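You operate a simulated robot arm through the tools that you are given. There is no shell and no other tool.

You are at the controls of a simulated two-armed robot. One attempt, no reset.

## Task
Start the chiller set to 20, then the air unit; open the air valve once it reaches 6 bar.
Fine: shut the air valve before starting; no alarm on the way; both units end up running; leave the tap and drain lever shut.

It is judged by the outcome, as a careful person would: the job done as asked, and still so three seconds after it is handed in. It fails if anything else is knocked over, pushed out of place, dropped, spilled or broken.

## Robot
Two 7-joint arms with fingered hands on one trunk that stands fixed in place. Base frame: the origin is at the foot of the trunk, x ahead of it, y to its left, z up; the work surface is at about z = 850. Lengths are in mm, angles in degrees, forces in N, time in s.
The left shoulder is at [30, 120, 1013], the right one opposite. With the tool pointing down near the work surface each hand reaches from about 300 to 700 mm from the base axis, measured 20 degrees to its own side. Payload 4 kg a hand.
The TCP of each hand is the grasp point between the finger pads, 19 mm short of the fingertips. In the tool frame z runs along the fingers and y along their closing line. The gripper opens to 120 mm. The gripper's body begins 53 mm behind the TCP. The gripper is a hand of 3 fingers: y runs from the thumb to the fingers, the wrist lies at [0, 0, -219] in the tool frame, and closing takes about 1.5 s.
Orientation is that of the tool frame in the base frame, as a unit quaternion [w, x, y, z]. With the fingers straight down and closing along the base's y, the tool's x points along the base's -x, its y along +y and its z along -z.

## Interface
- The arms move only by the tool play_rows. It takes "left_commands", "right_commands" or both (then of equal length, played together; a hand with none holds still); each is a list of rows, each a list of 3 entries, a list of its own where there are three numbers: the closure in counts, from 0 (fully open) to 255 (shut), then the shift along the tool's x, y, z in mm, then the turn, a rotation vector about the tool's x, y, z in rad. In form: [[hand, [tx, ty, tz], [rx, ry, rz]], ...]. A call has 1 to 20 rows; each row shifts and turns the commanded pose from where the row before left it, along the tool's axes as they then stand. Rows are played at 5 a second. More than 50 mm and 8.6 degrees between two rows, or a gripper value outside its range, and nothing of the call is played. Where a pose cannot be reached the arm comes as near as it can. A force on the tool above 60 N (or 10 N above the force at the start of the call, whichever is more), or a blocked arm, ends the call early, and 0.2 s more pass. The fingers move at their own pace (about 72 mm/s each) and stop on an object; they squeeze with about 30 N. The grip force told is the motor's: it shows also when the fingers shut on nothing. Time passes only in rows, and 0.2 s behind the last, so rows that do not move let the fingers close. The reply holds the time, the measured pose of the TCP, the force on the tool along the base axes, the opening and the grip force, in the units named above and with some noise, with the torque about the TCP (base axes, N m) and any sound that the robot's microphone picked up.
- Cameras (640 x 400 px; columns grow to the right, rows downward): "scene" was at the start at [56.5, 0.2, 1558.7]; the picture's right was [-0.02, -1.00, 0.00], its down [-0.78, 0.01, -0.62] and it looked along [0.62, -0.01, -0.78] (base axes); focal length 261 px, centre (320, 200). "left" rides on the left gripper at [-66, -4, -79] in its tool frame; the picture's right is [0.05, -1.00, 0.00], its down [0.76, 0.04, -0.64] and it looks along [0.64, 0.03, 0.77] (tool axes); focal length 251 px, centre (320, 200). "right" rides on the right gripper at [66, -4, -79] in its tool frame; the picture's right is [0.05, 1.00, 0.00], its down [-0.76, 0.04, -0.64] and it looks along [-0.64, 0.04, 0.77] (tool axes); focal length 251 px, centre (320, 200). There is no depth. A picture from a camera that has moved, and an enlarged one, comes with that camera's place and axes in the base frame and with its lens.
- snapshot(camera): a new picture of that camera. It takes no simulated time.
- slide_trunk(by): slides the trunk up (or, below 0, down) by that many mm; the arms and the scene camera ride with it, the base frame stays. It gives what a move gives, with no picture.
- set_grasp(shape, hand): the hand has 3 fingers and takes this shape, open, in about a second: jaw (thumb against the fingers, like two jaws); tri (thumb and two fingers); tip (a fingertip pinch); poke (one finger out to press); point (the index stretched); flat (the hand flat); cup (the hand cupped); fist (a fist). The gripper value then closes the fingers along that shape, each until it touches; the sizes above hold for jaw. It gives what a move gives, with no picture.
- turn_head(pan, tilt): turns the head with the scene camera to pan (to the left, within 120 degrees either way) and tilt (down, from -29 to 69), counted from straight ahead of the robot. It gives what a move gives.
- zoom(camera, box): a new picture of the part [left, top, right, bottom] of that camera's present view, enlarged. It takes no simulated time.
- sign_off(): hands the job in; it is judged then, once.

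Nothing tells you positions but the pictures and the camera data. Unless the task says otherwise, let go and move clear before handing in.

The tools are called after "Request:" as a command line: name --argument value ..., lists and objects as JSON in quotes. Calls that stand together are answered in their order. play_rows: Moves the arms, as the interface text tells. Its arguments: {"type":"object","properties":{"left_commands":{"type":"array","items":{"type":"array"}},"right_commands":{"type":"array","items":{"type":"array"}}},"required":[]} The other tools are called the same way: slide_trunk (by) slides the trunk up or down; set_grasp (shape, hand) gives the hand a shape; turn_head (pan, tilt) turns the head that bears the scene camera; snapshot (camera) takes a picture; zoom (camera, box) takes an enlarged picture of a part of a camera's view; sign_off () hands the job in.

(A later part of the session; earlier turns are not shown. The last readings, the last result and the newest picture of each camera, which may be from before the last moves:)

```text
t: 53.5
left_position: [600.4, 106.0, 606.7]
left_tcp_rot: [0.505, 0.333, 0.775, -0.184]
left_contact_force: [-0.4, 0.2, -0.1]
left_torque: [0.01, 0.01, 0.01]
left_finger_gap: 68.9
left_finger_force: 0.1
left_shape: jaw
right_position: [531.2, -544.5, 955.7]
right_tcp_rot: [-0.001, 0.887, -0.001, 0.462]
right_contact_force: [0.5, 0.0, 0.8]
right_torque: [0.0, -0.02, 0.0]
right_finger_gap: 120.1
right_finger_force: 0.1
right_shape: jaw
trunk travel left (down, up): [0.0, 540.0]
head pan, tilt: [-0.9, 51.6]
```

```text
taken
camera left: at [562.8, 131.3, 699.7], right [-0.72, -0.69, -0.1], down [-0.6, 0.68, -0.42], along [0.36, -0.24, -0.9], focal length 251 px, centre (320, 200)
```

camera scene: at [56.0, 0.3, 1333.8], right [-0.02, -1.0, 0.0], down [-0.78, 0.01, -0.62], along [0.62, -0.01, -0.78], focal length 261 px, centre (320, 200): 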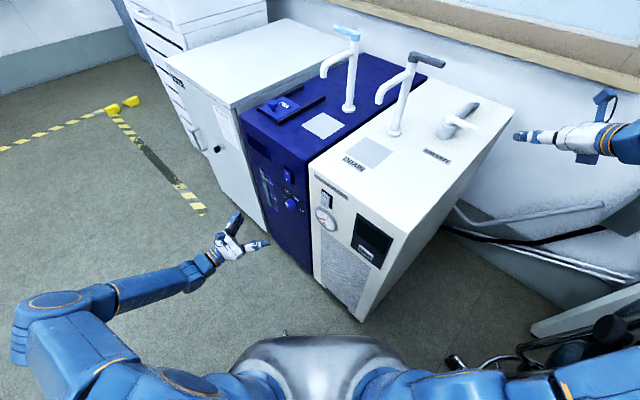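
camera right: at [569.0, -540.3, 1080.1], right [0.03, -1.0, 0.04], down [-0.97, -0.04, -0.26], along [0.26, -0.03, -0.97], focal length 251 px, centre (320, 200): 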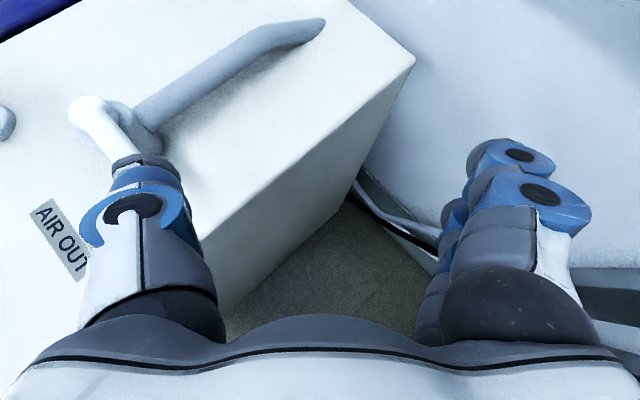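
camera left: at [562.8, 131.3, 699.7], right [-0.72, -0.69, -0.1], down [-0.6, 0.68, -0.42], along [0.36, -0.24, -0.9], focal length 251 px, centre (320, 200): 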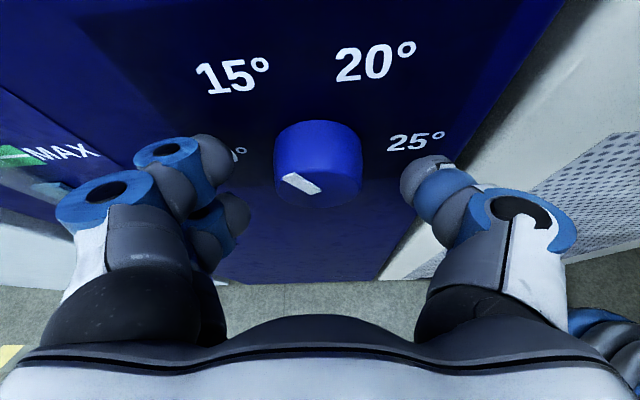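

Well centred around the knob. Now I close the grip on it.

Request:
play_rows --left_commands '[[255, [0, 0, 0], [0, 0, 0]], [255, [0, 0, 0], [0, 0, 0]], [255, [0, 0, 0], [0, 0, 0]], [255, [0, 0, 0], [0, 0, 0]]]'

Request:
snapshot --camera "left"

Request:
zoom --camera "scene" --box '[250, 150, 350, 240]'

```text
t: 54.5
left_position: [599.0, 106.1, 607.7]
left_tcp_rot: [0.505, 0.332, 0.775, -0.184]
left_contact_force: [-2.9, -1.2, 0.1]
left_torque: [0.0, 0.04, 0.33]
left_finger_gap: 25.5
left_finger_force: 29.9
left_shape: jaw
right_position: [531.1, -543.0, 954.7]
right_tcp_rot: [0.0, 0.887, 0.0, 0.462]
right_contact_force: [-0.1, 0.7, 0.3]
right_torque: [0.0, -0.01, -0.02]
right_finger_gap: 120.2
right_finger_force: 0.0
right_shape: jaw
trunk travel left (down, up): [0.0, 540.0]
head pan, tilt: [-0.9, 51.6]
```

```text
taken
camera left: at [562.4, 131.4, 699.8], right [-0.72, -0.69, -0.1], down [-0.6, 0.68, -0.42], along [0.36, -0.24, -0.9], focal length 251 px, centre (320, 200)
```

left: 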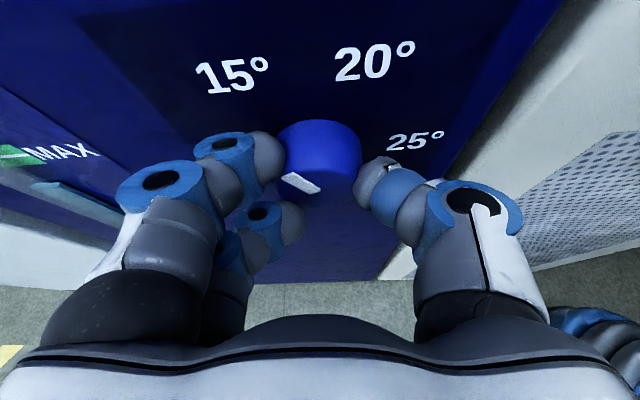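

```text
4.44 times, centred on (300, 195) of scene
camera zoom: at [56.0, 0.2, 1333.7], right [-0.02, -1.0, 0.0], down [-0.78, 0.01, -0.62], along [0.62, -0.01, -0.78], focal length 1160 px, centre (409, 222)
```

zoom: 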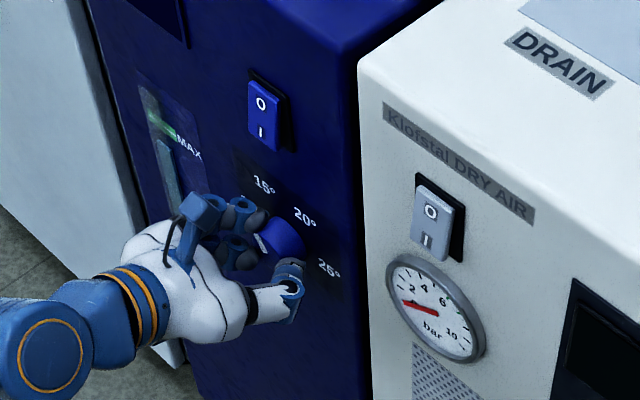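

Grip holds on the knob (about 30 N). I turn it 30° clockwise about its own axis.

Request:
play_rows --left_commands '[[255, [0, 0, 0], [-0.0554, 0, 0.1187]], [255, [0, 0, 0], [-0.0554, 0, 0.1187]], [255, [0, 0, 0], [-0.0554, 0, 0.1187]], [255, [0, 0, 0], [-0.0554, 0, 0.1187]]]'

Request:
snapshot --camera "left"

Request:
zoom --camera "scene" --box '[270, 170, 330, 225]'

```text
t: 55.5
left_position: [597.3, 105.7, 606.0]
left_tcp_rot: [0.565, 0.451, 0.69, 0.023]
left_contact_force: [-3.2, -14.1, -7.8]
left_torque: [-0.13, 0.01, 0.07]
left_finger_gap: 23.1
left_finger_force: 29.8
left_shape: jaw
right_position: [531.5, -543.2, 953.9]
right_tcp_rot: [-0.001, 0.887, 0.0, 0.462]
right_contact_force: [0.3, -1.1, -0.2]
right_torque: [-0.01, 0.0, 0.01]
right_finger_gap: 120.2
right_finger_force: 0.1
right_shape: jaw
trunk travel left (down, up): [0.0, 540.0]
head pan, tilt: [-0.9, 51.6]
```

```text
taken
camera left: at [528.0, 99.2, 682.8], right [-0.59, -0.56, -0.58], down [-0.46, 0.83, -0.33], along [0.66, 0.07, -0.74], focal length 251 px, centre (320, 200)
```

left: 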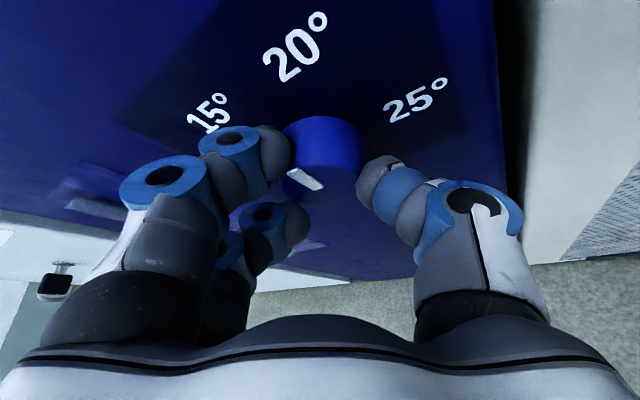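

```text
7.27 times, centred on (300, 198) of scene
camera zoom: at [56.7, -0.6, 1333.6], right [-0.02, -1.0, 0.0], down [-0.78, 0.01, -0.62], along [0.62, -0.01, -0.78], focal length 1899 px, centre (466, 218)
```

zoom: 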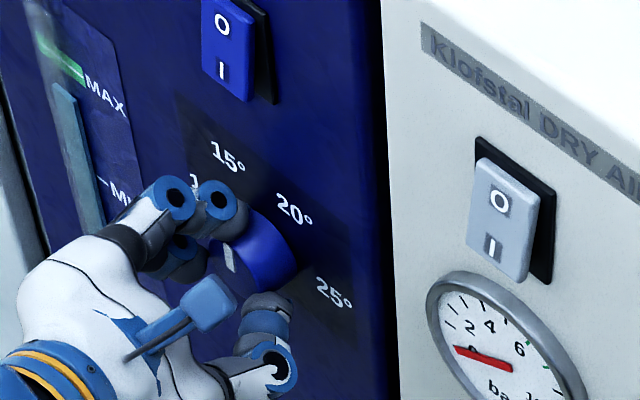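

The knob followed; the pointer is now about midway between 15° and 20°. I release, swing back 30°, and check before the second bite.

Request:
play_rows --left_commands '[[110, [0, 0, 0], [0, 0, 0]], [110, [0, 0, 0], [0, 0, 0]], [110, [0, 0, 0], [0, 0, 0]], [110, [0, 0, 0], [0.0554, 0, -0.1187]], [110, [0, 0, 0], [0.0554, 0, -0.1187]], [110, [0, 0, 0], [0.0554, 0, -0.1187]], [110, [0, 0, 0], [0.0554, 0, -0.1187]]]'

Request:
snapshot --camera "left"

Request:
zoom --camera "left" --box '[240, 70, 400, 230]'

```text
t: 57.1
left_position: [598.1, 105.8, 606.0]
left_tcp_rot: [0.503, 0.333, 0.776, -0.184]
left_contact_force: [0.5, -0.5, -0.1]
left_torque: [0.0, -0.01, 0.01]
left_finger_gap: 67.7
left_finger_force: 0.2
left_shape: jaw
right_position: [532.7, -542.6, 955.7]
right_tcp_rot: [0.0, 0.887, -0.001, 0.462]
right_contact_force: [0.5, 0.2, -0.4]
right_torque: [-0.02, -0.02, 0.0]
right_finger_gap: 120.0
right_finger_force: 0.1
right_shape: jaw
trunk travel left (down, up): [0.0, 540.0]
head pan, tilt: [-0.9, 51.6]
```

```text
taken
camera left: at [561.7, 131.4, 699.2], right [-0.72, -0.69, -0.1], down [-0.6, 0.68, -0.42], along [0.35, -0.24, -0.9], focal length 251 px, centre (320, 200)
```

left: 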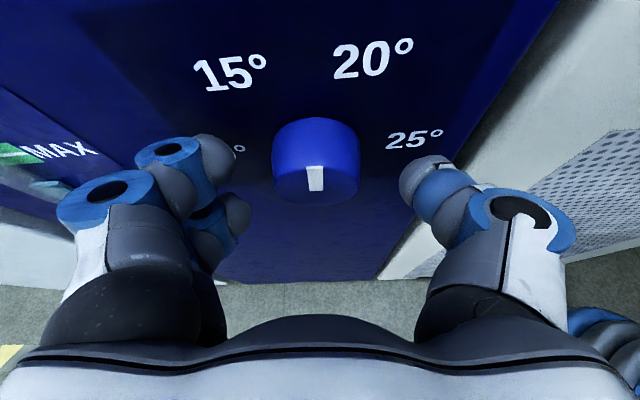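

```text
2.50 times, centred on (320, 150) of left
camera zoom: at [561.7, 131.4, 699.2], right [-0.72, -0.69, -0.1], down [-0.6, 0.68, -0.42], along [0.35, -0.24, -0.9], focal length 629 px, centre (320, 325)
```

zoom: 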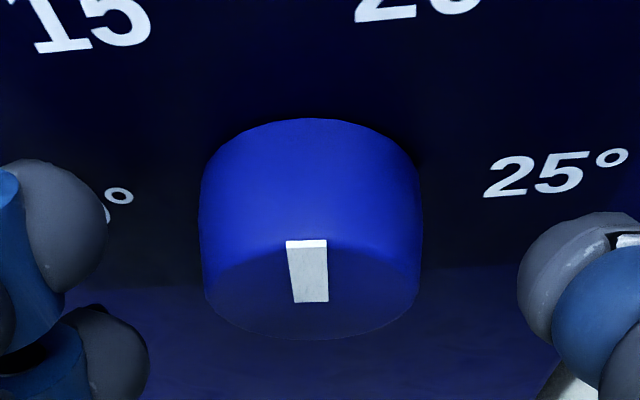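

The pointer is straight up, exactly midway. I re-centre slightly, grip again and turn the second 30°.

Request:
play_rows --left_commands '[[110, [0, 2.5, 0], [0, 0, 0]], [255, [0, 0, 0], [0, 0, 0]], [255, [0, 0, 0], [0, 0, 0]], [255, [0, 0, 0], [0, 0, 0]], [255, [0, 0, 0], [0, 0, 0]], [255, [0, 0, 0], [-0.0554, 0, 0.1187]], [255, [0, 0, 0], [-0.0554, 0, 0.1187]], [255, [0, 0, 0], [-0.0554, 0, 0.1187]], [255, [0, 0, 0], [-0.0554, 0, 0.1187]]]'

Request:
snapshot --camera "left"

Request:
zoom --camera "scene" --box '[270, 170, 330, 225]'

```text
t: 59.1
left_position: [598.7, 106.6, 605.9]
left_tcp_rot: [0.567, 0.45, 0.69, 0.024]
left_contact_force: [-5.1, -14.2, -4.4]
left_torque: [-0.18, -0.01, 0.06]
left_finger_gap: 23.9
left_finger_force: 30.1
left_shape: jaw
right_position: [531.7, -543.8, 955.9]
right_tcp_rot: [-0.001, 0.887, 0.0, 0.462]
right_contact_force: [-0.3, 0.2, 0.3]
right_torque: [-0.02, 0.01, 0.0]
right_finger_gap: 119.9
right_finger_force: 0.1
right_shape: jaw
trunk travel left (down, up): [0.0, 540.0]
head pan, tilt: [-0.9, 51.6]
```

```text
taken
camera left: at [529.4, 100.5, 682.7], right [-0.59, -0.56, -0.58], down [-0.46, 0.83, -0.33], along [0.67, 0.07, -0.74], focal length 251 px, centre (320, 200)
```

left: 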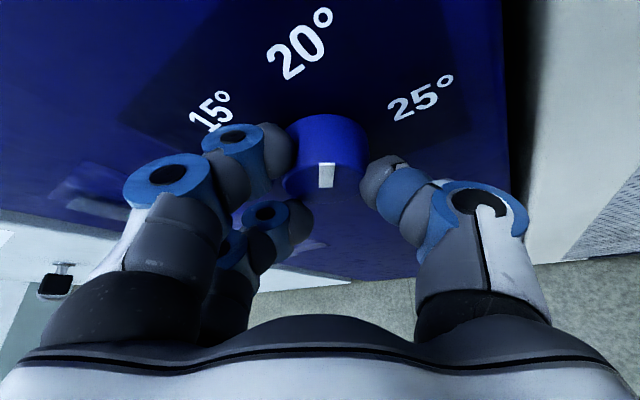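

```text
7.27 times, centred on (300, 198) of scene
camera zoom: at [56.3, -0.8, 1333.6], right [-0.02, -1.0, 0.0], down [-0.78, 0.01, -0.62], along [0.62, -0.01, -0.78], focal length 1899 px, centre (466, 218)
```

zoom: 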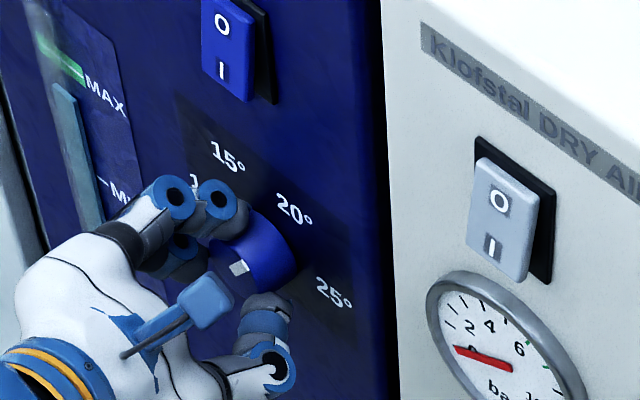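

The pointer now looks toward 20°. I release, swing back, withdraw and check the setting.

Request:
play_rows --left_commands '[[110, [0, 0, 0], [0, 0, 0]], [110, [0, 0, 0], [0, 0, 0]], [110, [0, 0, 0], [0, 0, 0]], [110, [0, 0, 0], [0.0554, 0, -0.1187]], [110, [0, 0, 0], [0.0554, 0, -0.1187]], [110, [0, 0, 0], [0.0554, 0, -0.1187]], [110, [0, 0, 0], [0.0554, 0, -0.1187]], [110, [9, 0, -20], [0, 0, 0]], [110, [9, 0, -20], [0, 0, 0]], [110, [9, 0, -20], [0, 0, 0]]]'

Request:
snapshot --camera "left"

Request:
zoom --camera "left" --box '[220, 20, 420, 150]'

Request:
zoom --camera "scene" --box '[270, 160, 330, 225]'

```text
t: 61.3
left_position: [555.0, 153.1, 606.9]
left_tcp_rot: [0.505, 0.333, 0.775, -0.184]
left_contact_force: [0.0, -0.1, 0.3]
left_torque: [0.01, 0.02, 0.03]
left_finger_gap: 67.6
left_finger_force: 0.0
left_shape: jaw
right_position: [531.1, -544.2, 955.9]
right_tcp_rot: [0.0, 0.887, 0.0, 0.461]
right_contact_force: [-0.2, 0.1, 0.4]
right_torque: [-0.04, -0.02, 0.01]
right_finger_gap: 119.8
right_finger_force: 0.0
right_shape: jaw
trunk travel left (down, up): [0.0, 540.0]
head pan, tilt: [-0.9, 51.6]
```

```text
taken
camera left: at [517.0, 178.8, 701.0], right [-0.72, -0.69, -0.1], down [-0.6, 0.68, -0.42], along [0.36, -0.24, -0.9], focal length 251 px, centre (320, 200)
```

left: 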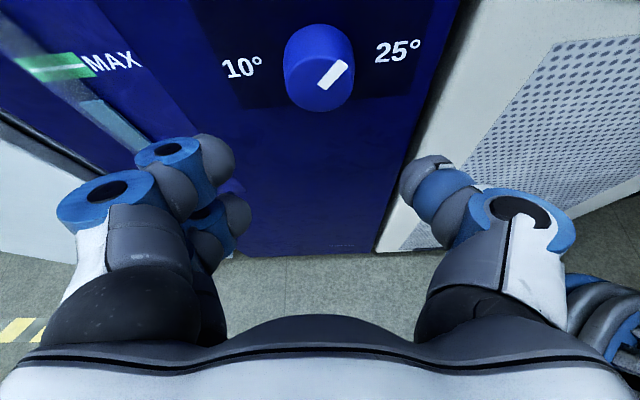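

```text
3.08 times, centred on (320, 85) of left
camera zoom: at [517.0, 178.8, 701.0], right [-0.72, -0.69, -0.1], down [-0.6, 0.68, -0.42], along [0.36, -0.24, -0.9], focal length 774 px, centre (320, 554)
```

zoom: 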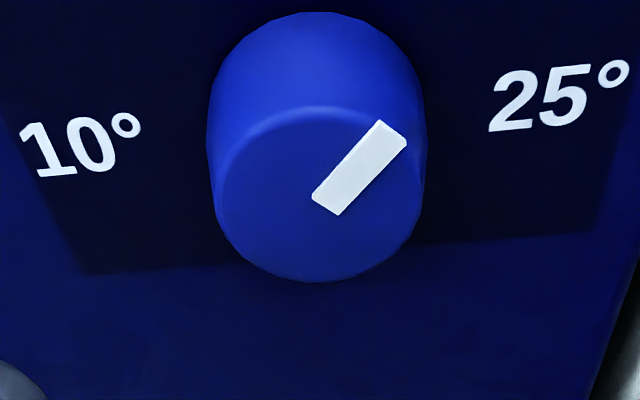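

```text
6.15 times, centred on (300, 192) of scene
camera zoom: at [56.1, 0.3, 1333.7], right [-0.02, -1.0, 0.0], down [-0.78, 0.01, -0.62], along [0.62, -0.01, -0.78], focal length 1607 px, centre (443, 246)
```

zoom: 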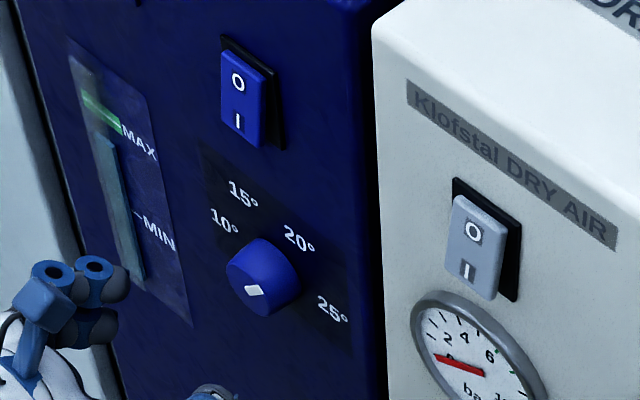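

The pointer went further than expected – by my estimate about 45°, past the 20° mark. I'll raise the trunk 100 mm (both arms ride along clear of things) and look more squarely at the dial before correcting.

Request:
play_rows --left_commands '[[110, [9, 0, -20], [0, 0, 0]], [110, [9, 0, -20], [0, 0, 0]], [110, [9, 0, -20], [0, 0, 0]]]'

Request:
slide_trunk --by 100

Request:
play_rows --left_commands '[[110, [0, 0, 0], [0, -0.1454, 0]], [110, [0, 0, 0], [0, -0.1454, 0]], [110, [0, 0, 0], [0, -0.1454, 0]]]'

Request:
snapshot --camera "left"

```text
t: 62.1
left_position: [506.3, 199.5, 610.4]
left_tcp_rot: [0.504, 0.333, 0.775, -0.185]
left_contact_force: [0.5, 0.3, -0.1]
left_torque: [0.02, 0.01, -0.03]
left_finger_gap: 67.9
left_finger_force: 0.1
left_shape: jaw
right_position: [533.0, -543.4, 954.9]
right_tcp_rot: [0.0, 0.887, 0.0, 0.463]
right_contact_force: [-0.6, -0.2, 0.2]
right_torque: [0.0, -0.02, 0.0]
right_finger_gap: 120.1
right_finger_force: 0.0
right_shape: jaw
trunk travel left (down, up): [0.0, 540.0]
head pan, tilt: [-0.9, 51.6]
```

```text
t: 63.4
left_position: [507.1, 200.4, 709.0]
left_tcp_rot: [0.505, 0.333, 0.775, -0.184]
left_contact_force: [-0.5, 0.3, 0.4]
left_torque: [-0.03, 0.01, 0.01]
left_finger_gap: 67.7
left_finger_force: 0.0
left_shape: jaw
right_position: [532.7, -544.0, 1055.9]
right_tcp_rot: [-0.001, 0.887, 0.0, 0.462]
right_contact_force: [0.9, -0.3, -0.6]
right_torque: [0.0, 0.01, -0.01]
right_finger_gap: 119.7
right_finger_force: 0.0
right_shape: jaw
trunk travel left (down, up): [-100.0, 440.0]
head pan, tilt: [-0.9, 51.6]
```

```text
t: 64.2
left_position: [507.1, 201.0, 710.2]
left_tcp_rot: [0.661, 0.285, 0.647, -0.253]
left_contact_force: [-0.6, 0.0, 0.1]
left_torque: [0.02, -0.01, 0.0]
left_finger_gap: 67.8
left_finger_force: 0.1
left_shape: jaw
right_position: [531.5, -543.7, 1054.3]
right_tcp_rot: [0.0, 0.887, -0.001, 0.461]
right_contact_force: [0.5, 0.4, -1.1]
right_torque: [-0.01, 0.0, 0.0]
right_finger_gap: 120.0
right_finger_force: 0.0
right_shape: jaw
trunk travel left (down, up): [-100.0, 440.0]
head pan, tilt: [-0.9, 51.6]
```

```text
taken
camera left: at [445.8, 251.4, 776.3], right [-0.7, -0.71, -0.1], down [-0.4, 0.51, -0.76], along [0.59, -0.49, -0.64], focal length 251 px, centre (320, 200)
```

left: 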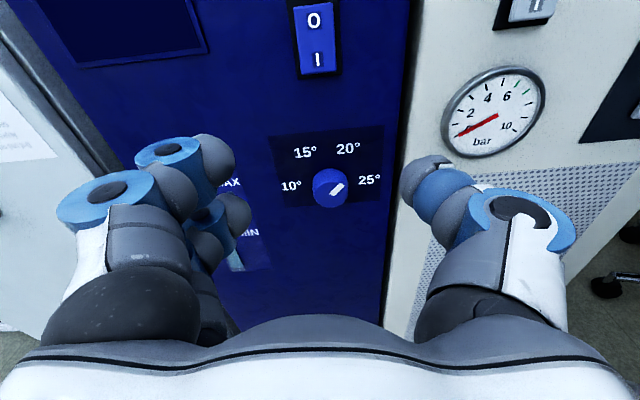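

Request:
zoom --camera "left" --box '[265, 120, 395, 220]'

```text
4.00 times, centred on (330, 170) of left
camera zoom: at [445.8, 251.4, 776.3], right [-0.7, -0.71, -0.1], down [-0.4, 0.51, -0.76], along [0.59, -0.49, -0.64], focal length 1006 px, centre (280, 320)
```

zoom: 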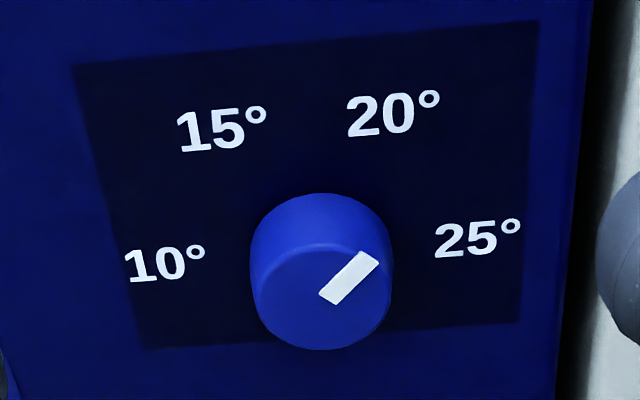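

The pointer reads about +40°, i.e. roughly 20.8° – about 10° of turn too far. I'll go back down and correct it, this time centring the grip a little lower (z≈603.5) and watching the pointer while gripped.

Request:
play_rows --left_commands '[[110, [0, 0, 0], [0, 0.1454, 0]], [110, [0, 0, 0], [0, 0.1454, 0]], [110, [0, 0, 0], [0, 0.1454, 0]]]'

Request:
slide_trunk --by -100

Request:
play_rows --left_commands '[[110, [0, 0, 0], [-0.0444, 0, 0.0952]], [110, [0, 0, 0], [-0.0444, 0, 0.0952]]]'

```text
t: 65.0
left_position: [506.8, 199.6, 711.4]
left_tcp_rot: [0.504, 0.333, 0.775, -0.185]
left_contact_force: [-0.3, 0.0, -1.0]
left_torque: [-0.02, -0.03, 0.0]
left_finger_gap: 68.0
left_finger_force: 0.0
left_shape: jaw
right_position: [531.4, -544.5, 1055.4]
right_tcp_rot: [-0.001, 0.887, 0.0, 0.461]
right_contact_force: [-1.0, -0.3, -0.1]
right_torque: [-0.02, 0.03, 0.04]
right_finger_gap: 120.0
right_finger_force: 0.1
right_shape: jaw
trunk travel left (down, up): [-100.0, 440.0]
head pan, tilt: [-0.9, 51.6]
```

```text
t: 66.3
left_position: [507.3, 199.7, 611.5]
left_tcp_rot: [0.505, 0.332, 0.775, -0.184]
left_contact_force: [-0.1, 0.2, 0.3]
left_torque: [0.01, 0.02, 0.01]
left_finger_gap: 67.8
left_finger_force: 0.1
left_shape: jaw
right_position: [530.6, -543.6, 955.6]
right_tcp_rot: [0.0, 0.887, 0.0, 0.462]
right_contact_force: [0.0, -0.1, -0.2]
right_torque: [0.0, -0.02, 0.02]
right_finger_gap: 120.0
right_finger_force: 0.0
right_shape: jaw
trunk travel left (down, up): [0.0, 540.0]
head pan, tilt: [-0.9, 51.6]
```

```text
t: 66.9
left_position: [507.7, 200.4, 610.1]
left_tcp_rot: [0.534, 0.383, 0.747, -0.102]
left_contact_force: [-0.3, -0.2, -0.8]
left_torque: [0.0, -0.01, -0.03]
left_finger_gap: 67.8
left_finger_force: 0.1
left_shape: jaw
right_position: [532.3, -543.3, 954.5]
right_tcp_rot: [0.0, 0.887, -0.001, 0.462]
right_contact_force: [0.7, 1.4, 0.0]
right_torque: [0.01, -0.02, -0.03]
right_finger_gap: 119.9
right_finger_force: 0.2
right_shape: jaw
trunk travel left (down, up): [0.0, 540.0]
head pan, tilt: [-0.9, 51.6]
```

Request:
play_rows --left_commands '[[110, [-12.4, -0.45, 30.5], [0, 0, 0]], [110, [-12.4, -0.45, 30.5], [0, 0, 0]], [110, [-12.4, -0.45, 30.5], [0, 0, 0]], [110, [-12.4, -0.45, 30.5], [0, 0, 0]]]'

Request:
snapshot --camera "left"

Request:
zoom --camera "left" --box '[240, 90, 400, 220]'

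```text
t: 67.9
left_position: [600.5, 107.5, 604.4]
left_tcp_rot: [0.534, 0.382, 0.748, -0.101]
left_contact_force: [-0.8, 0.5, -0.5]
left_torque: [-0.02, 0.0, -0.02]
left_finger_gap: 67.6
left_finger_force: 0.0
left_shape: jaw
right_position: [531.3, -542.9, 955.8]
right_tcp_rot: [0.0, 0.887, -0.001, 0.462]
right_contact_force: [-0.6, -0.1, -0.9]
right_torque: [-0.01, 0.0, -0.01]
right_finger_gap: 120.2
right_finger_force: 0.0
right_shape: jaw
trunk travel left (down, up): [0.0, 540.0]
head pan, tilt: [-0.9, 51.6]
```

```text
taken
camera left: at [551.2, 118.1, 693.0], right [-0.69, -0.66, -0.3], down [-0.54, 0.74, -0.39], along [0.49, -0.11, -0.87], focal length 251 px, centre (320, 200)
```

left: 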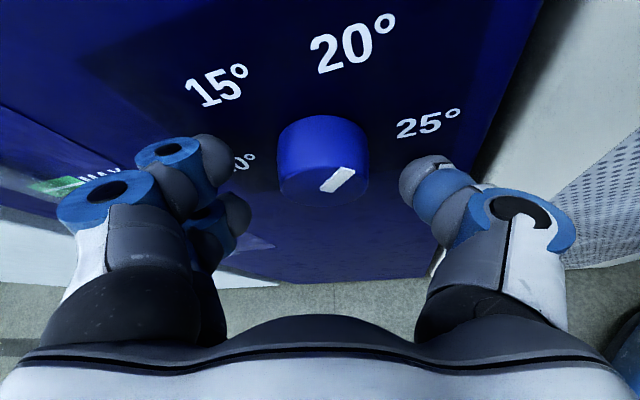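

```text
3.08 times, centred on (320, 155) of left
camera zoom: at [551.2, 118.1, 693.0], right [-0.69, -0.66, -0.3], down [-0.54, 0.74, -0.39], along [0.49, -0.11, -0.87], focal length 774 px, centre (320, 338)
```

zoom: 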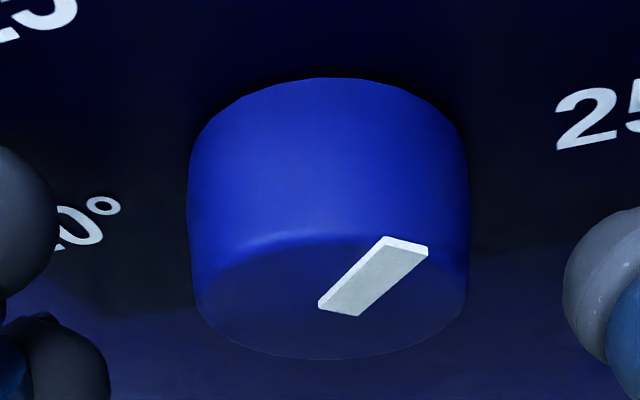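

Centred around the knob again. I grip it and check whether the pointer moves from gripping alone.

Request:
play_rows --left_commands '[[255, [0, 0, 0], [0, 0, 0]], [255, [0, 0, 0], [0, 0, 0]], [255, [0, 0, 0], [0, 0, 0]], [255, [0, 0, 0], [0, 0, 0]]]'

Request:
zoom --camera "left" --box '[240, 90, 400, 220]'

```text
t: 68.9
left_position: [601.2, 107.3, 603.6]
left_tcp_rot: [0.533, 0.383, 0.747, -0.102]
left_contact_force: [-3.1, -2.9, -3.7]
left_torque: [-0.11, -0.09, 0.28]
left_finger_gap: 25.1
left_finger_force: 29.9
left_shape: jaw
right_position: [531.7, -543.7, 955.6]
right_tcp_rot: [-0.001, 0.887, 0.0, 0.462]
right_contact_force: [-0.4, 0.0, 0.3]
right_torque: [0.0, 0.0, 0.05]
right_finger_gap: 120.0
right_finger_force: 0.1
right_shape: jaw
trunk travel left (down, up): [0.0, 540.0]
head pan, tilt: [-0.9, 51.6]
```

```text
3.08 times, centred on (320, 155) of left
camera zoom: at [550.5, 117.9, 692.8], right [-0.69, -0.66, -0.3], down [-0.54, 0.74, -0.39], along [0.49, -0.11, -0.87], focal length 774 px, centre (320, 338)
```

zoom: 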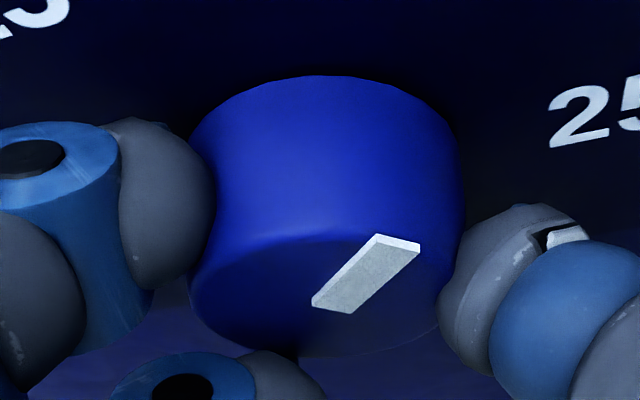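

Gripping didn't disturb it. I turn back counter-clockwise about 10.5°, release and withdraw for a check.

Request:
play_rows --left_commands '[[255, [0, 0, 0], [0.0387, 0, -0.083]], [255, [0, 0, 0], [0.0387, 0, -0.083]], [255, [0, 0, 0], [0, 0, 0]], [110, [0, 0, 0], [0, 0, 0]], [110, [0, 0, 0], [0, 0, 0]], [110, [0, 0, 0], [0, 0, 0]], [110, [9, 0, -20], [0, 0, 0]], [110, [9, 0, -20], [0, 0, 0]], [110, [9, 0, -20], [0, 0, 0]], [110, [9, 0, -20], [0, 0, 0]], [110, [9, 0, -20], [0, 0, 0]], [110, [9, 0, -20], [0, 0, 0]]]'

Request:
slide_trunk --by 100

Request:
play_rows --left_commands '[[110, [0, 0, 0], [0, -0.1454, 0]], [110, [0, 0, 0], [0, -0.1454, 0]], [110, [0, 0, 0], [0, -0.1454, 0]]]'

Request:
snapshot --camera "left"

Request:
zoom --camera "left" --box '[265, 120, 395, 220]'

```text
t: 71.5
left_position: [505.2, 199.4, 607.3]
left_tcp_rot: [0.508, 0.34, 0.772, -0.174]
left_contact_force: [0.3, -0.6, -0.4]
left_torque: [0.01, -0.02, -0.01]
left_finger_gap: 67.9
left_finger_force: 0.0
left_shape: jaw
right_position: [531.7, -542.1, 956.5]
right_tcp_rot: [0.0, 0.887, 0.0, 0.462]
right_contact_force: [-0.6, 0.2, -0.1]
right_torque: [0.0, -0.05, -0.02]
right_finger_gap: 120.1
right_finger_force: 0.0
right_shape: jaw
trunk travel left (down, up): [0.0, 540.0]
head pan, tilt: [-0.9, 51.6]
```

```text
t: 72.9
left_position: [505.3, 199.8, 706.9]
left_tcp_rot: [0.509, 0.339, 0.772, -0.174]
left_contact_force: [0.6, 0.3, 0.5]
left_torque: [0.02, 0.02, 0.0]
left_finger_gap: 67.5
left_finger_force: 0.1
left_shape: jaw
right_position: [531.4, -544.6, 1055.7]
right_tcp_rot: [0.0, 0.887, -0.001, 0.462]
right_contact_force: [0.2, 0.5, -0.3]
right_torque: [-0.01, 0.03, 0.0]
right_finger_gap: 119.9
right_finger_force: 0.1
right_shape: jaw
trunk travel left (down, up): [-100.0, 440.0]
head pan, tilt: [-0.9, 51.6]
```

```text
t: 73.7
left_position: [506.2, 198.8, 709.0]
left_tcp_rot: [0.663, 0.294, 0.644, -0.243]
left_contact_force: [-0.2, 0.1, 0.2]
left_torque: [-0.03, -0.01, -0.02]
left_finger_gap: 67.8
left_finger_force: 0.0
left_shape: jaw
right_position: [530.9, -543.2, 1055.0]
right_tcp_rot: [0.0, 0.887, -0.001, 0.461]
right_contact_force: [0.1, 0.0, 0.3]
right_torque: [0.04, -0.01, -0.01]
right_finger_gap: 120.0
right_finger_force: 0.1
right_shape: jaw
trunk travel left (down, up): [-100.0, 440.0]
head pan, tilt: [-0.9, 51.6]
```

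```text
taken
camera left: at [442.9, 248.7, 774.3], right [-0.7, -0.7, -0.13], down [-0.39, 0.53, -0.76], along [0.6, -0.48, -0.64], focal length 251 px, centre (320, 200)
```

left: 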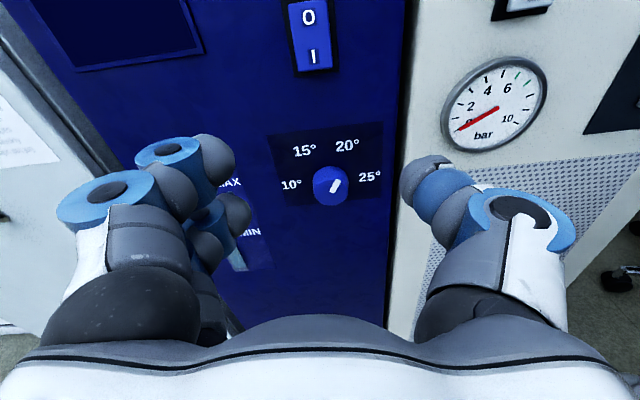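

```text
4.00 times, centred on (330, 170) of left
camera zoom: at [442.9, 248.7, 774.3], right [-0.7, -0.7, -0.13], down [-0.39, 0.53, -0.76], along [0.6, -0.48, -0.64], focal length 1006 px, centre (280, 320)
```

zoom: 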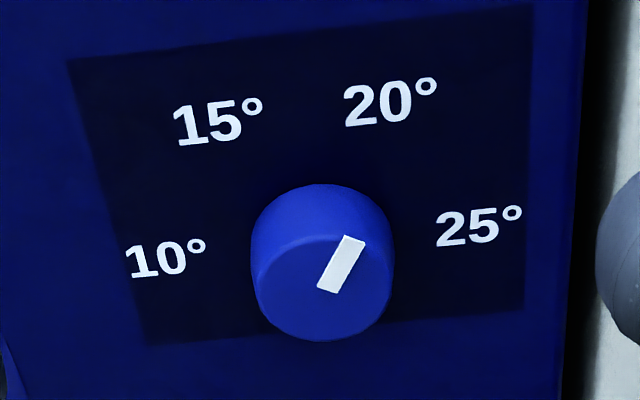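

The pointer now measures +30°, right on 20°. Next I'll set the left hand to the poke shape to press the chiller's switch "I" at about z≈730.

Request:
set_grasp --shape "poke" --hand "left"

Request:
snapshot --camera "left"

Request:
zoom --camera "scene" --box '[200, 150, 380, 290]'

```text
t: 74.6
left_position: [505.5, 198.7, 709.2]
left_tcp_rot: [0.662, 0.294, 0.645, -0.243]
left_contact_force: [-0.1, -0.1, 0.0]
left_torque: [-0.03, 0.01, -0.01]
left_finger_gap: 0.0
left_finger_force: 0.1
left_shape: poke
right_position: [531.6, -543.6, 1056.2]
right_tcp_rot: [-0.001, 0.887, 0.0, 0.461]
right_contact_force: [-0.1, -0.1, 0.2]
right_torque: [0.02, 0.0, -0.02]
right_finger_gap: 120.1
right_finger_force: 0.0
right_shape: jaw
trunk travel left (down, up): [-100.0, 440.0]
head pan, tilt: [-0.9, 51.6]
```

```text
taken
camera left: at [443.0, 248.8, 774.6], right [-0.7, -0.7, -0.13], down [-0.39, 0.53, -0.76], along [0.6, -0.48, -0.64], focal length 251 px, centre (320, 200)
```

left: 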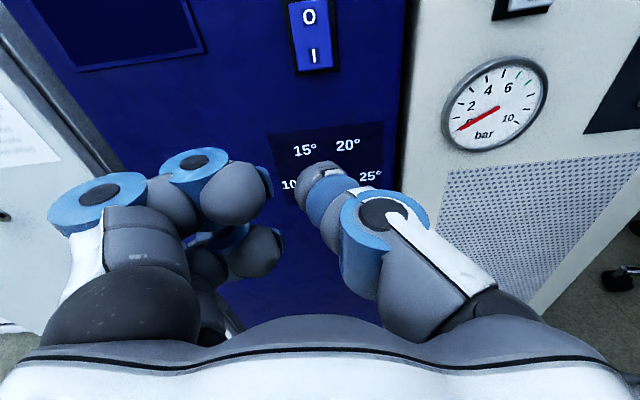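

```text
2.86 times, centred on (290, 220) of scene
camera zoom: at [56.2, 0.2, 1433.7], right [-0.02, -1.0, 0.0], down [-0.78, 0.01, -0.62], along [0.62, -0.01, -0.78], focal length 746 px, centre (406, 143)
```

zoom: 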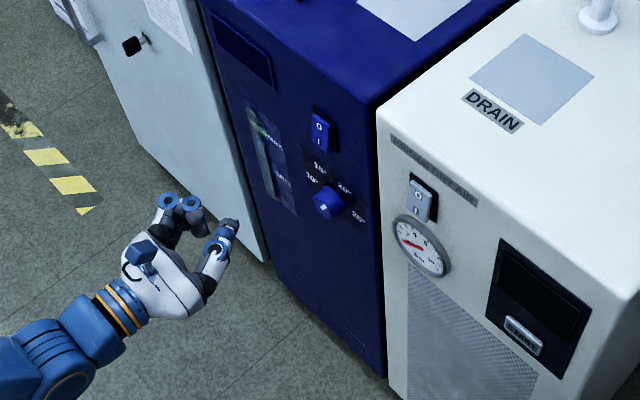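

The thumb tip sits on the tool axis. I'll pitch down 25° and bring the tip to just in front of the lower half ("I") of the chiller's rocker at about w=500, z=728.

Request:
play_rows --left_commands '[[0, [0, 0, 0], [0, 0.1454, 0]], [0, [0, 0, 0], [0, 0.1454, 0]], [0, [0, 0, 0], [0, 0.1454, 0]], [0, [-23.5, 1.3, 30.6], [0, 0, 0]], [0, [-23.5, 1.3, 30.6], [0, 0, 0]], [0, [-23.5, 1.3, 30.6], [0, 0, 0]]]'

Request:
snapshot --camera "left"

Request:
zoom --camera "scene" --box '[240, 140, 360, 240]'

```text
t: 76.0
left_position: [586.9, 119.9, 730.4]
left_tcp_rot: [0.508, 0.34, 0.773, -0.173]
left_contact_force: [-0.8, -0.7, 0.1]
left_torque: [-0.01, -0.01, 0.03]
left_finger_gap: 0.0
left_finger_force: 0.1
left_shape: poke
right_position: [531.5, -543.5, 1056.0]
right_tcp_rot: [0.0, 0.887, 0.0, 0.462]
right_contact_force: [-0.5, -0.7, 0.4]
right_torque: [0.01, 0.04, -0.01]
right_finger_gap: 119.9
right_finger_force: 0.0
right_shape: jaw
trunk travel left (down, up): [-100.0, 440.0]
head pan, tilt: [-0.9, 51.6]
```

```text
taken
camera left: at [548.6, 142.7, 823.4], right [-0.71, -0.69, -0.13], down [-0.59, 0.69, -0.41], along [0.37, -0.22, -0.9], focal length 251 px, centre (320, 200)
```

left: 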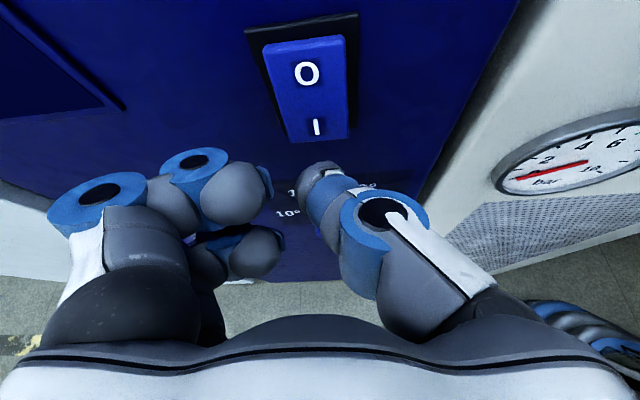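

```text
4.00 times, centred on (300, 190) of scene
camera zoom: at [56.6, -0.2, 1433.7], right [-0.02, -1.0, 0.0], down [-0.78, 0.01, -0.62], along [0.62, -0.01, -0.78], focal length 1044 px, centre (400, 240)
```

zoom: 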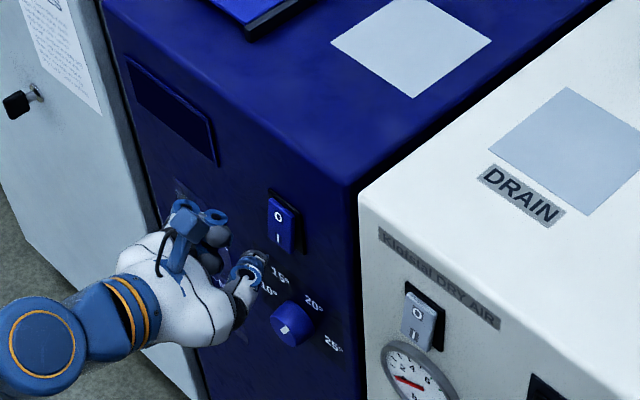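

The tip is just below and in front of the "I" half. I press in along the panel normal in small steps, watching the force.

Request:
play_rows --left_commands '[[0, [-6.1, 0, 6], [0, 0, 0]], [0, [-2.1, 0, 4.5], [0, 0, 0]], [0, [-2.1, 0, 4.5], [0, 0, 0]], [0, [-1.3, 0, 2.7], [0, 0, 0]]]'

Request:
zoom --camera "left" --box '[220, 60, 420, 220]'

Request:
zoom --camera "scene" --box '[270, 160, 340, 225]'

```text
t: 77.0
left_position: [601.4, 106.1, 735.2]
left_tcp_rot: [0.509, 0.34, 0.771, -0.175]
left_contact_force: [-4.0, 2.8, -0.3]
left_torque: [0.02, 0.01, 0.0]
left_finger_gap: 0.2
left_finger_force: 0.1
left_shape: poke
right_position: [532.4, -542.8, 1055.5]
right_tcp_rot: [0.0, 0.887, 0.0, 0.462]
right_contact_force: [0.2, 0.0, 1.1]
right_torque: [-0.03, 0.01, 0.05]
right_finger_gap: 119.8
right_finger_force: 0.2
right_shape: jaw
trunk travel left (down, up): [-100.0, 440.0]
head pan, tilt: [-0.9, 51.6]
```

```text
2.50 times, centred on (320, 140) of left
camera zoom: at [562.4, 130.0, 827.7], right [-0.71, -0.69, -0.13], down [-0.59, 0.69, -0.42], along [0.37, -0.22, -0.9], focal length 629 px, centre (320, 350)
```

zoom: 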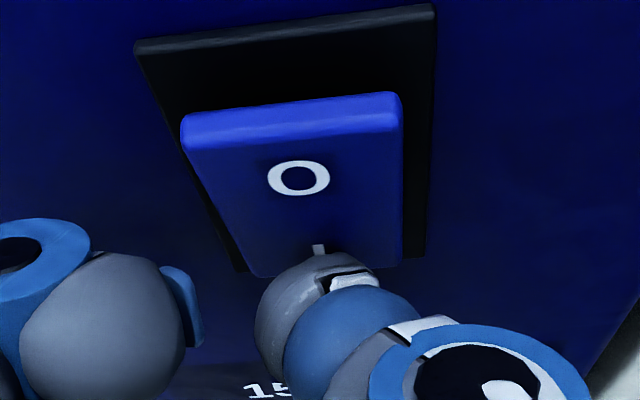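

```text
6.15 times, centred on (305, 192) of scene
camera zoom: at [55.8, 0.5, 1433.7], right [-0.02, -1.0, 0.0], down [-0.78, 0.01, -0.62], along [0.62, -0.01, -0.78], focal length 1607 px, centre (412, 246)
```

zoom: 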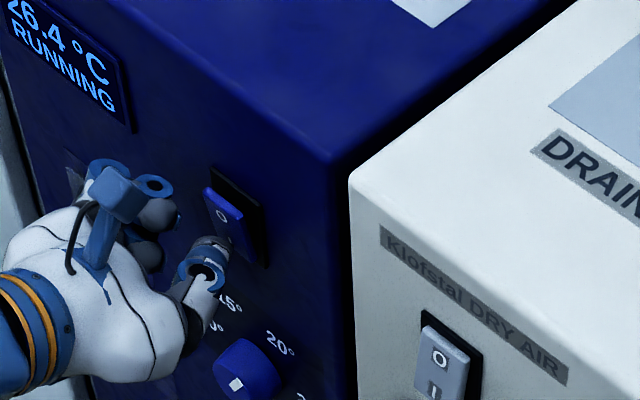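

The chiller's display came on: "26.4 °C RUNNING". I withdraw the finger and check that it stays running.

Request:
play_rows --left_commands '[[0, [8, 0, -18], [0, 0, 0]], [0, [12, 0, -27], [0, 0, 0]], [0, [12, 0, -27], [0, 0, 0]], [0, [12, 0, -27], [0, 0, 0]]]'

Request:
snapshot --camera "scene"

Request:
zoom --camera "scene" --box '[235, 130, 335, 230]'

Request:
snapshot --camera "left"

```text
t: 78.0
left_position: [524.3, 183.2, 738.4]
left_tcp_rot: [0.509, 0.34, 0.772, -0.174]
left_contact_force: [-0.9, 0.4, 0.1]
left_torque: [-0.02, -0.04, 0.03]
left_finger_gap: 0.0
left_finger_force: 0.0
left_shape: poke
right_position: [531.8, -543.8, 1056.1]
right_tcp_rot: [-0.001, 0.887, 0.0, 0.462]
right_contact_force: [-0.2, 0.2, 0.2]
right_torque: [-0.05, 0.01, 0.03]
right_finger_gap: 120.1
right_finger_force: 0.1
right_shape: jaw
trunk travel left (down, up): [-100.0, 440.0]
head pan, tilt: [-0.9, 51.6]
```

```text
taken
camera scene: at [55.8, 0.5, 1433.7], right [-0.02, -1.0, 0.0], down [-0.78, 0.01, -0.62], along [0.62, -0.01, -0.78], focal length 261 px, centre (320, 200)
```

scene: 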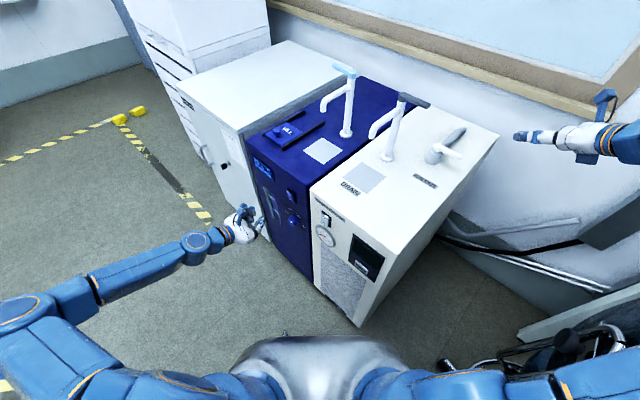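

```text
4.00 times, centred on (285, 180) of scene
camera zoom: at [55.8, 0.5, 1433.7], right [-0.02, -1.0, 0.0], down [-0.78, 0.01, -0.62], along [0.62, -0.01, -0.78], focal length 1044 px, centre (460, 280)
```

zoom: 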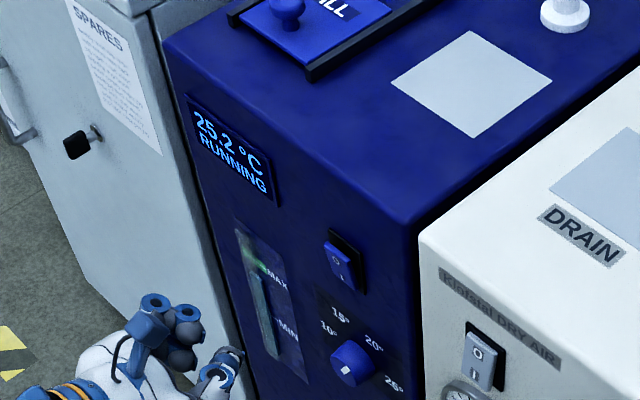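

```text
taken
camera left: at [486.2, 206.2, 830.7], right [-0.71, -0.69, -0.13], down [-0.59, 0.69, -0.42], along [0.37, -0.22, -0.9], focal length 251 px, centre (320, 200)
```

left: 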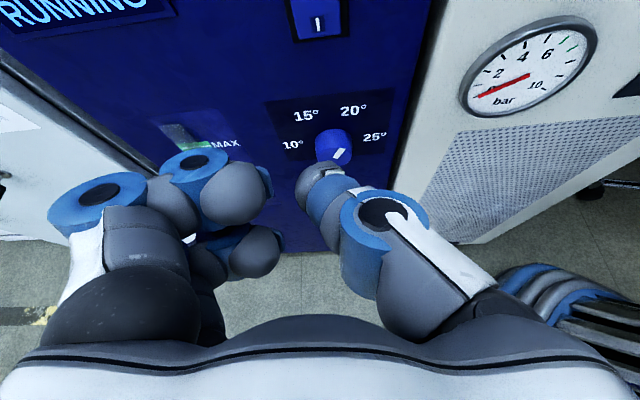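

The chiller is running and cooling (25.2 °C and falling). Now I move the left hand across to the front of the air unit to locate its switch and START button.

Request:
play_rows --left_commands '[[0, [0, -40, 0], [0, 0, 0]], [0, [-4, -40, 0], [0, 0, 0]], [0, [-4, -40, 0], [0, 0, 0]], [0, [-4, -40, 0], [0, 0, 0]]]'

Request:
snapshot --camera "left"

Request:
snapshot --camera "scene"

```text
t: 79.0
left_position: [411.2, 68.2, 735.1]
left_tcp_rot: [0.509, 0.34, 0.772, -0.174]
left_contact_force: [0.3, -0.8, 0.4]
left_torque: [0.0, 0.01, -0.01]
left_finger_gap: 0.0
left_finger_force: 0.1
left_shape: poke
right_position: [530.8, -544.7, 1056.1]
right_tcp_rot: [0.0, 0.887, 0.0, 0.462]
right_contact_force: [-0.6, -0.1, -0.7]
right_torque: [0.01, 0.02, 0.0]
right_finger_gap: 119.9
right_finger_force: 0.0
right_shape: jaw
trunk travel left (down, up): [-100.0, 440.0]
head pan, tilt: [-0.9, 51.6]
```

```text
taken
camera left: at [372.4, 90.7, 827.2], right [-0.71, -0.69, -0.13], down [-0.59, 0.69, -0.41], along [0.37, -0.22, -0.9], focal length 251 px, centre (320, 200)
```

left: 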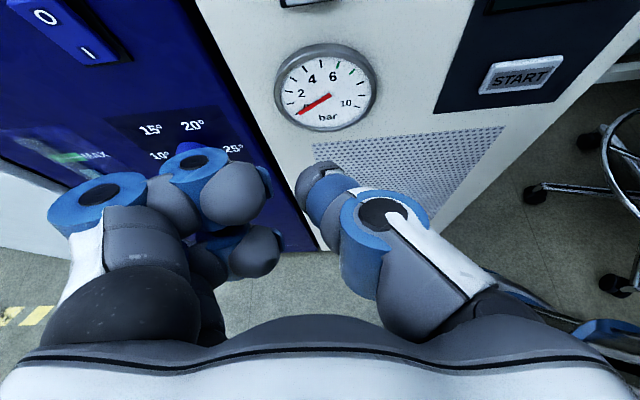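

```text
taken
camera scene: at [56.2, -0.1, 1433.7], right [-0.02, -1.0, 0.0], down [-0.78, 0.01, -0.62], along [0.62, -0.01, -0.78], focal length 261 px, centre (320, 200)
```

scene: 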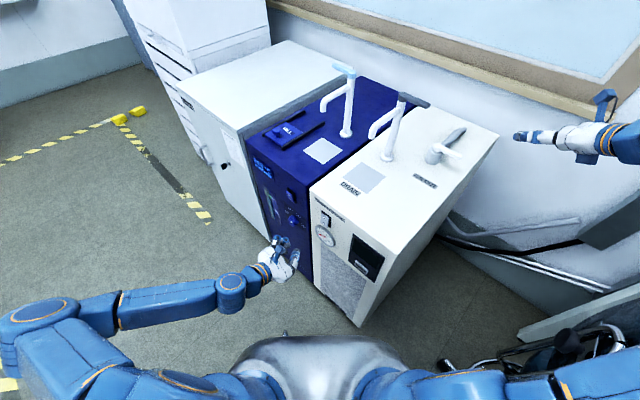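

I have the gauge and START (≈ z 673) located. I raise the hand ~45 mm to see the air unit's rocker switch.

Request:
play_rows --left_commands '[[0, [-41, 0, -19], [0, 0, 0]]]'

Request:
snapshot --camera "left"

Request:
zoom --camera "scene" --box '[235, 140, 295, 200]'

```text
t: 79.4
left_position: [407.9, 62.5, 779.8]
left_tcp_rot: [0.508, 0.341, 0.772, -0.174]
left_contact_force: [0.2, 0.2, -0.2]
left_torque: [0.02, -0.02, 0.0]
left_finger_gap: 0.1
left_finger_force: 0.1
left_shape: poke
right_position: [531.1, -542.7, 1055.2]
right_tcp_rot: [-0.001, 0.887, 0.0, 0.462]
right_contact_force: [1.1, -0.6, -0.1]
right_torque: [-0.01, -0.02, -0.01]
right_finger_gap: 120.2
right_finger_force: 0.1
right_shape: jaw
trunk travel left (down, up): [-100.0, 440.0]
head pan, tilt: [-0.9, 51.6]
```

```text
taken
camera left: at [370.4, 86.0, 872.7], right [-0.71, -0.69, -0.13], down [-0.59, 0.69, -0.41], along [0.37, -0.22, -0.9], focal length 251 px, centre (320, 200)
```

left: 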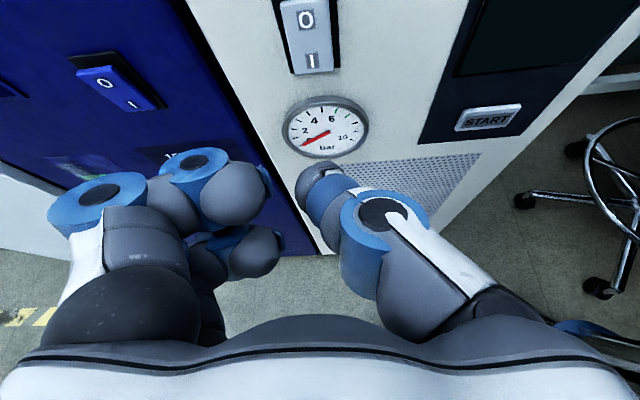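

```text
6.67 times, centred on (265, 170) of scene
camera zoom: at [56.0, -0.2, 1433.7], right [-0.02, -1.0, 0.0], down [-0.78, 0.01, -0.62], along [0.62, -0.01, -0.78], focal length 1740 px, centre (687, 400)
```

zoom: 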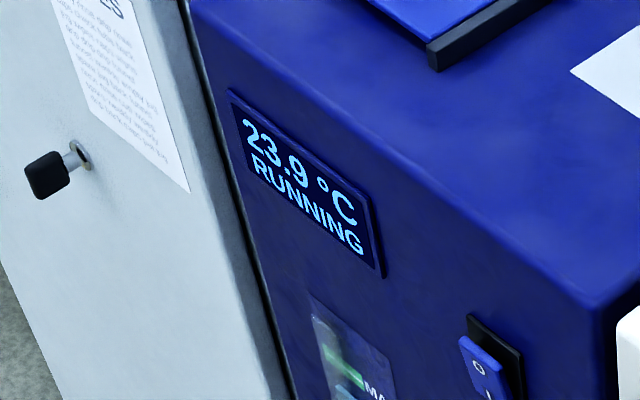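

The air rocker's "I" is at about w=341, z=752; the chiller is at 23.9 °C and falling. I bring the fingertip in front of it.

Request:
play_rows --left_commands '[[0, [-4.5, 1.9, 29.6], [0, 0, 0]], [0, [-4.5, 1.9, 29.6], [0, 0, 0]], [0, [-4.5, 1.9, 29.6], [0, 0, 0]]]'

Request:
snapshot --camera "left"

Request:
snapshot --camera "scene"

```text
t: 80.2
left_position: [480.7, 7.8, 755.0]
left_tcp_rot: [0.509, 0.339, 0.772, -0.174]
left_contact_force: [-0.1, -0.5, -0.7]
left_torque: [-0.01, 0.02, 0.01]
left_finger_gap: 0.0
left_finger_force: 0.1
left_shape: poke
right_position: [532.3, -543.5, 1055.8]
right_tcp_rot: [0.0, 0.887, -0.001, 0.461]
right_contact_force: [-1.3, 0.2, -0.7]
right_torque: [0.0, 0.02, -0.03]
right_finger_gap: 120.1
right_finger_force: 0.0
right_shape: jaw
trunk travel left (down, up): [-100.0, 440.0]
head pan, tilt: [-0.9, 51.6]
```

```text
taken
camera left: at [442.0, 30.6, 848.0], right [-0.71, -0.69, -0.13], down [-0.59, 0.69, -0.42], along [0.37, -0.22, -0.9], focal length 251 px, centre (320, 200)
```

left: 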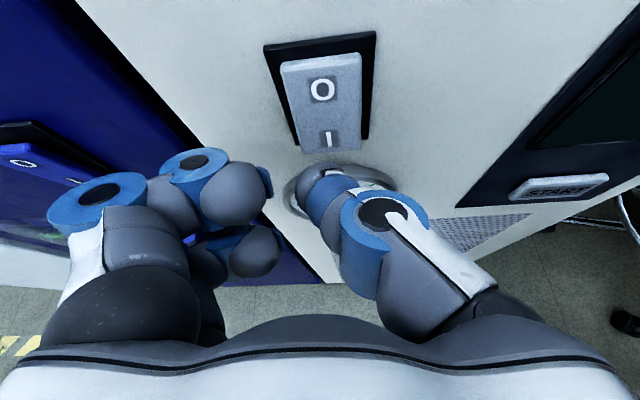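

```text
taken
camera scene: at [56.7, -0.2, 1433.6], right [-0.02, -1.0, 0.0], down [-0.78, 0.01, -0.62], along [0.62, -0.01, -0.78], focal length 261 px, centre (320, 200)
```

scene: 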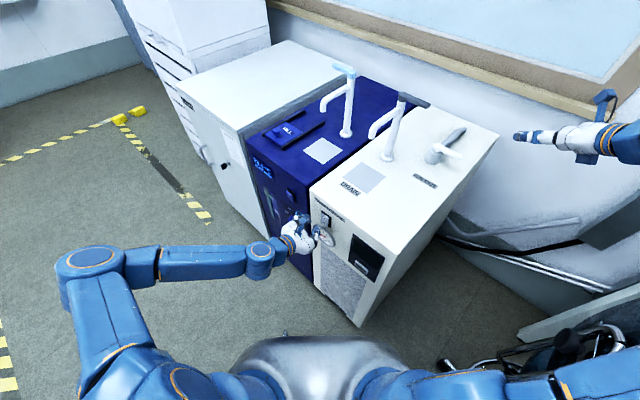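

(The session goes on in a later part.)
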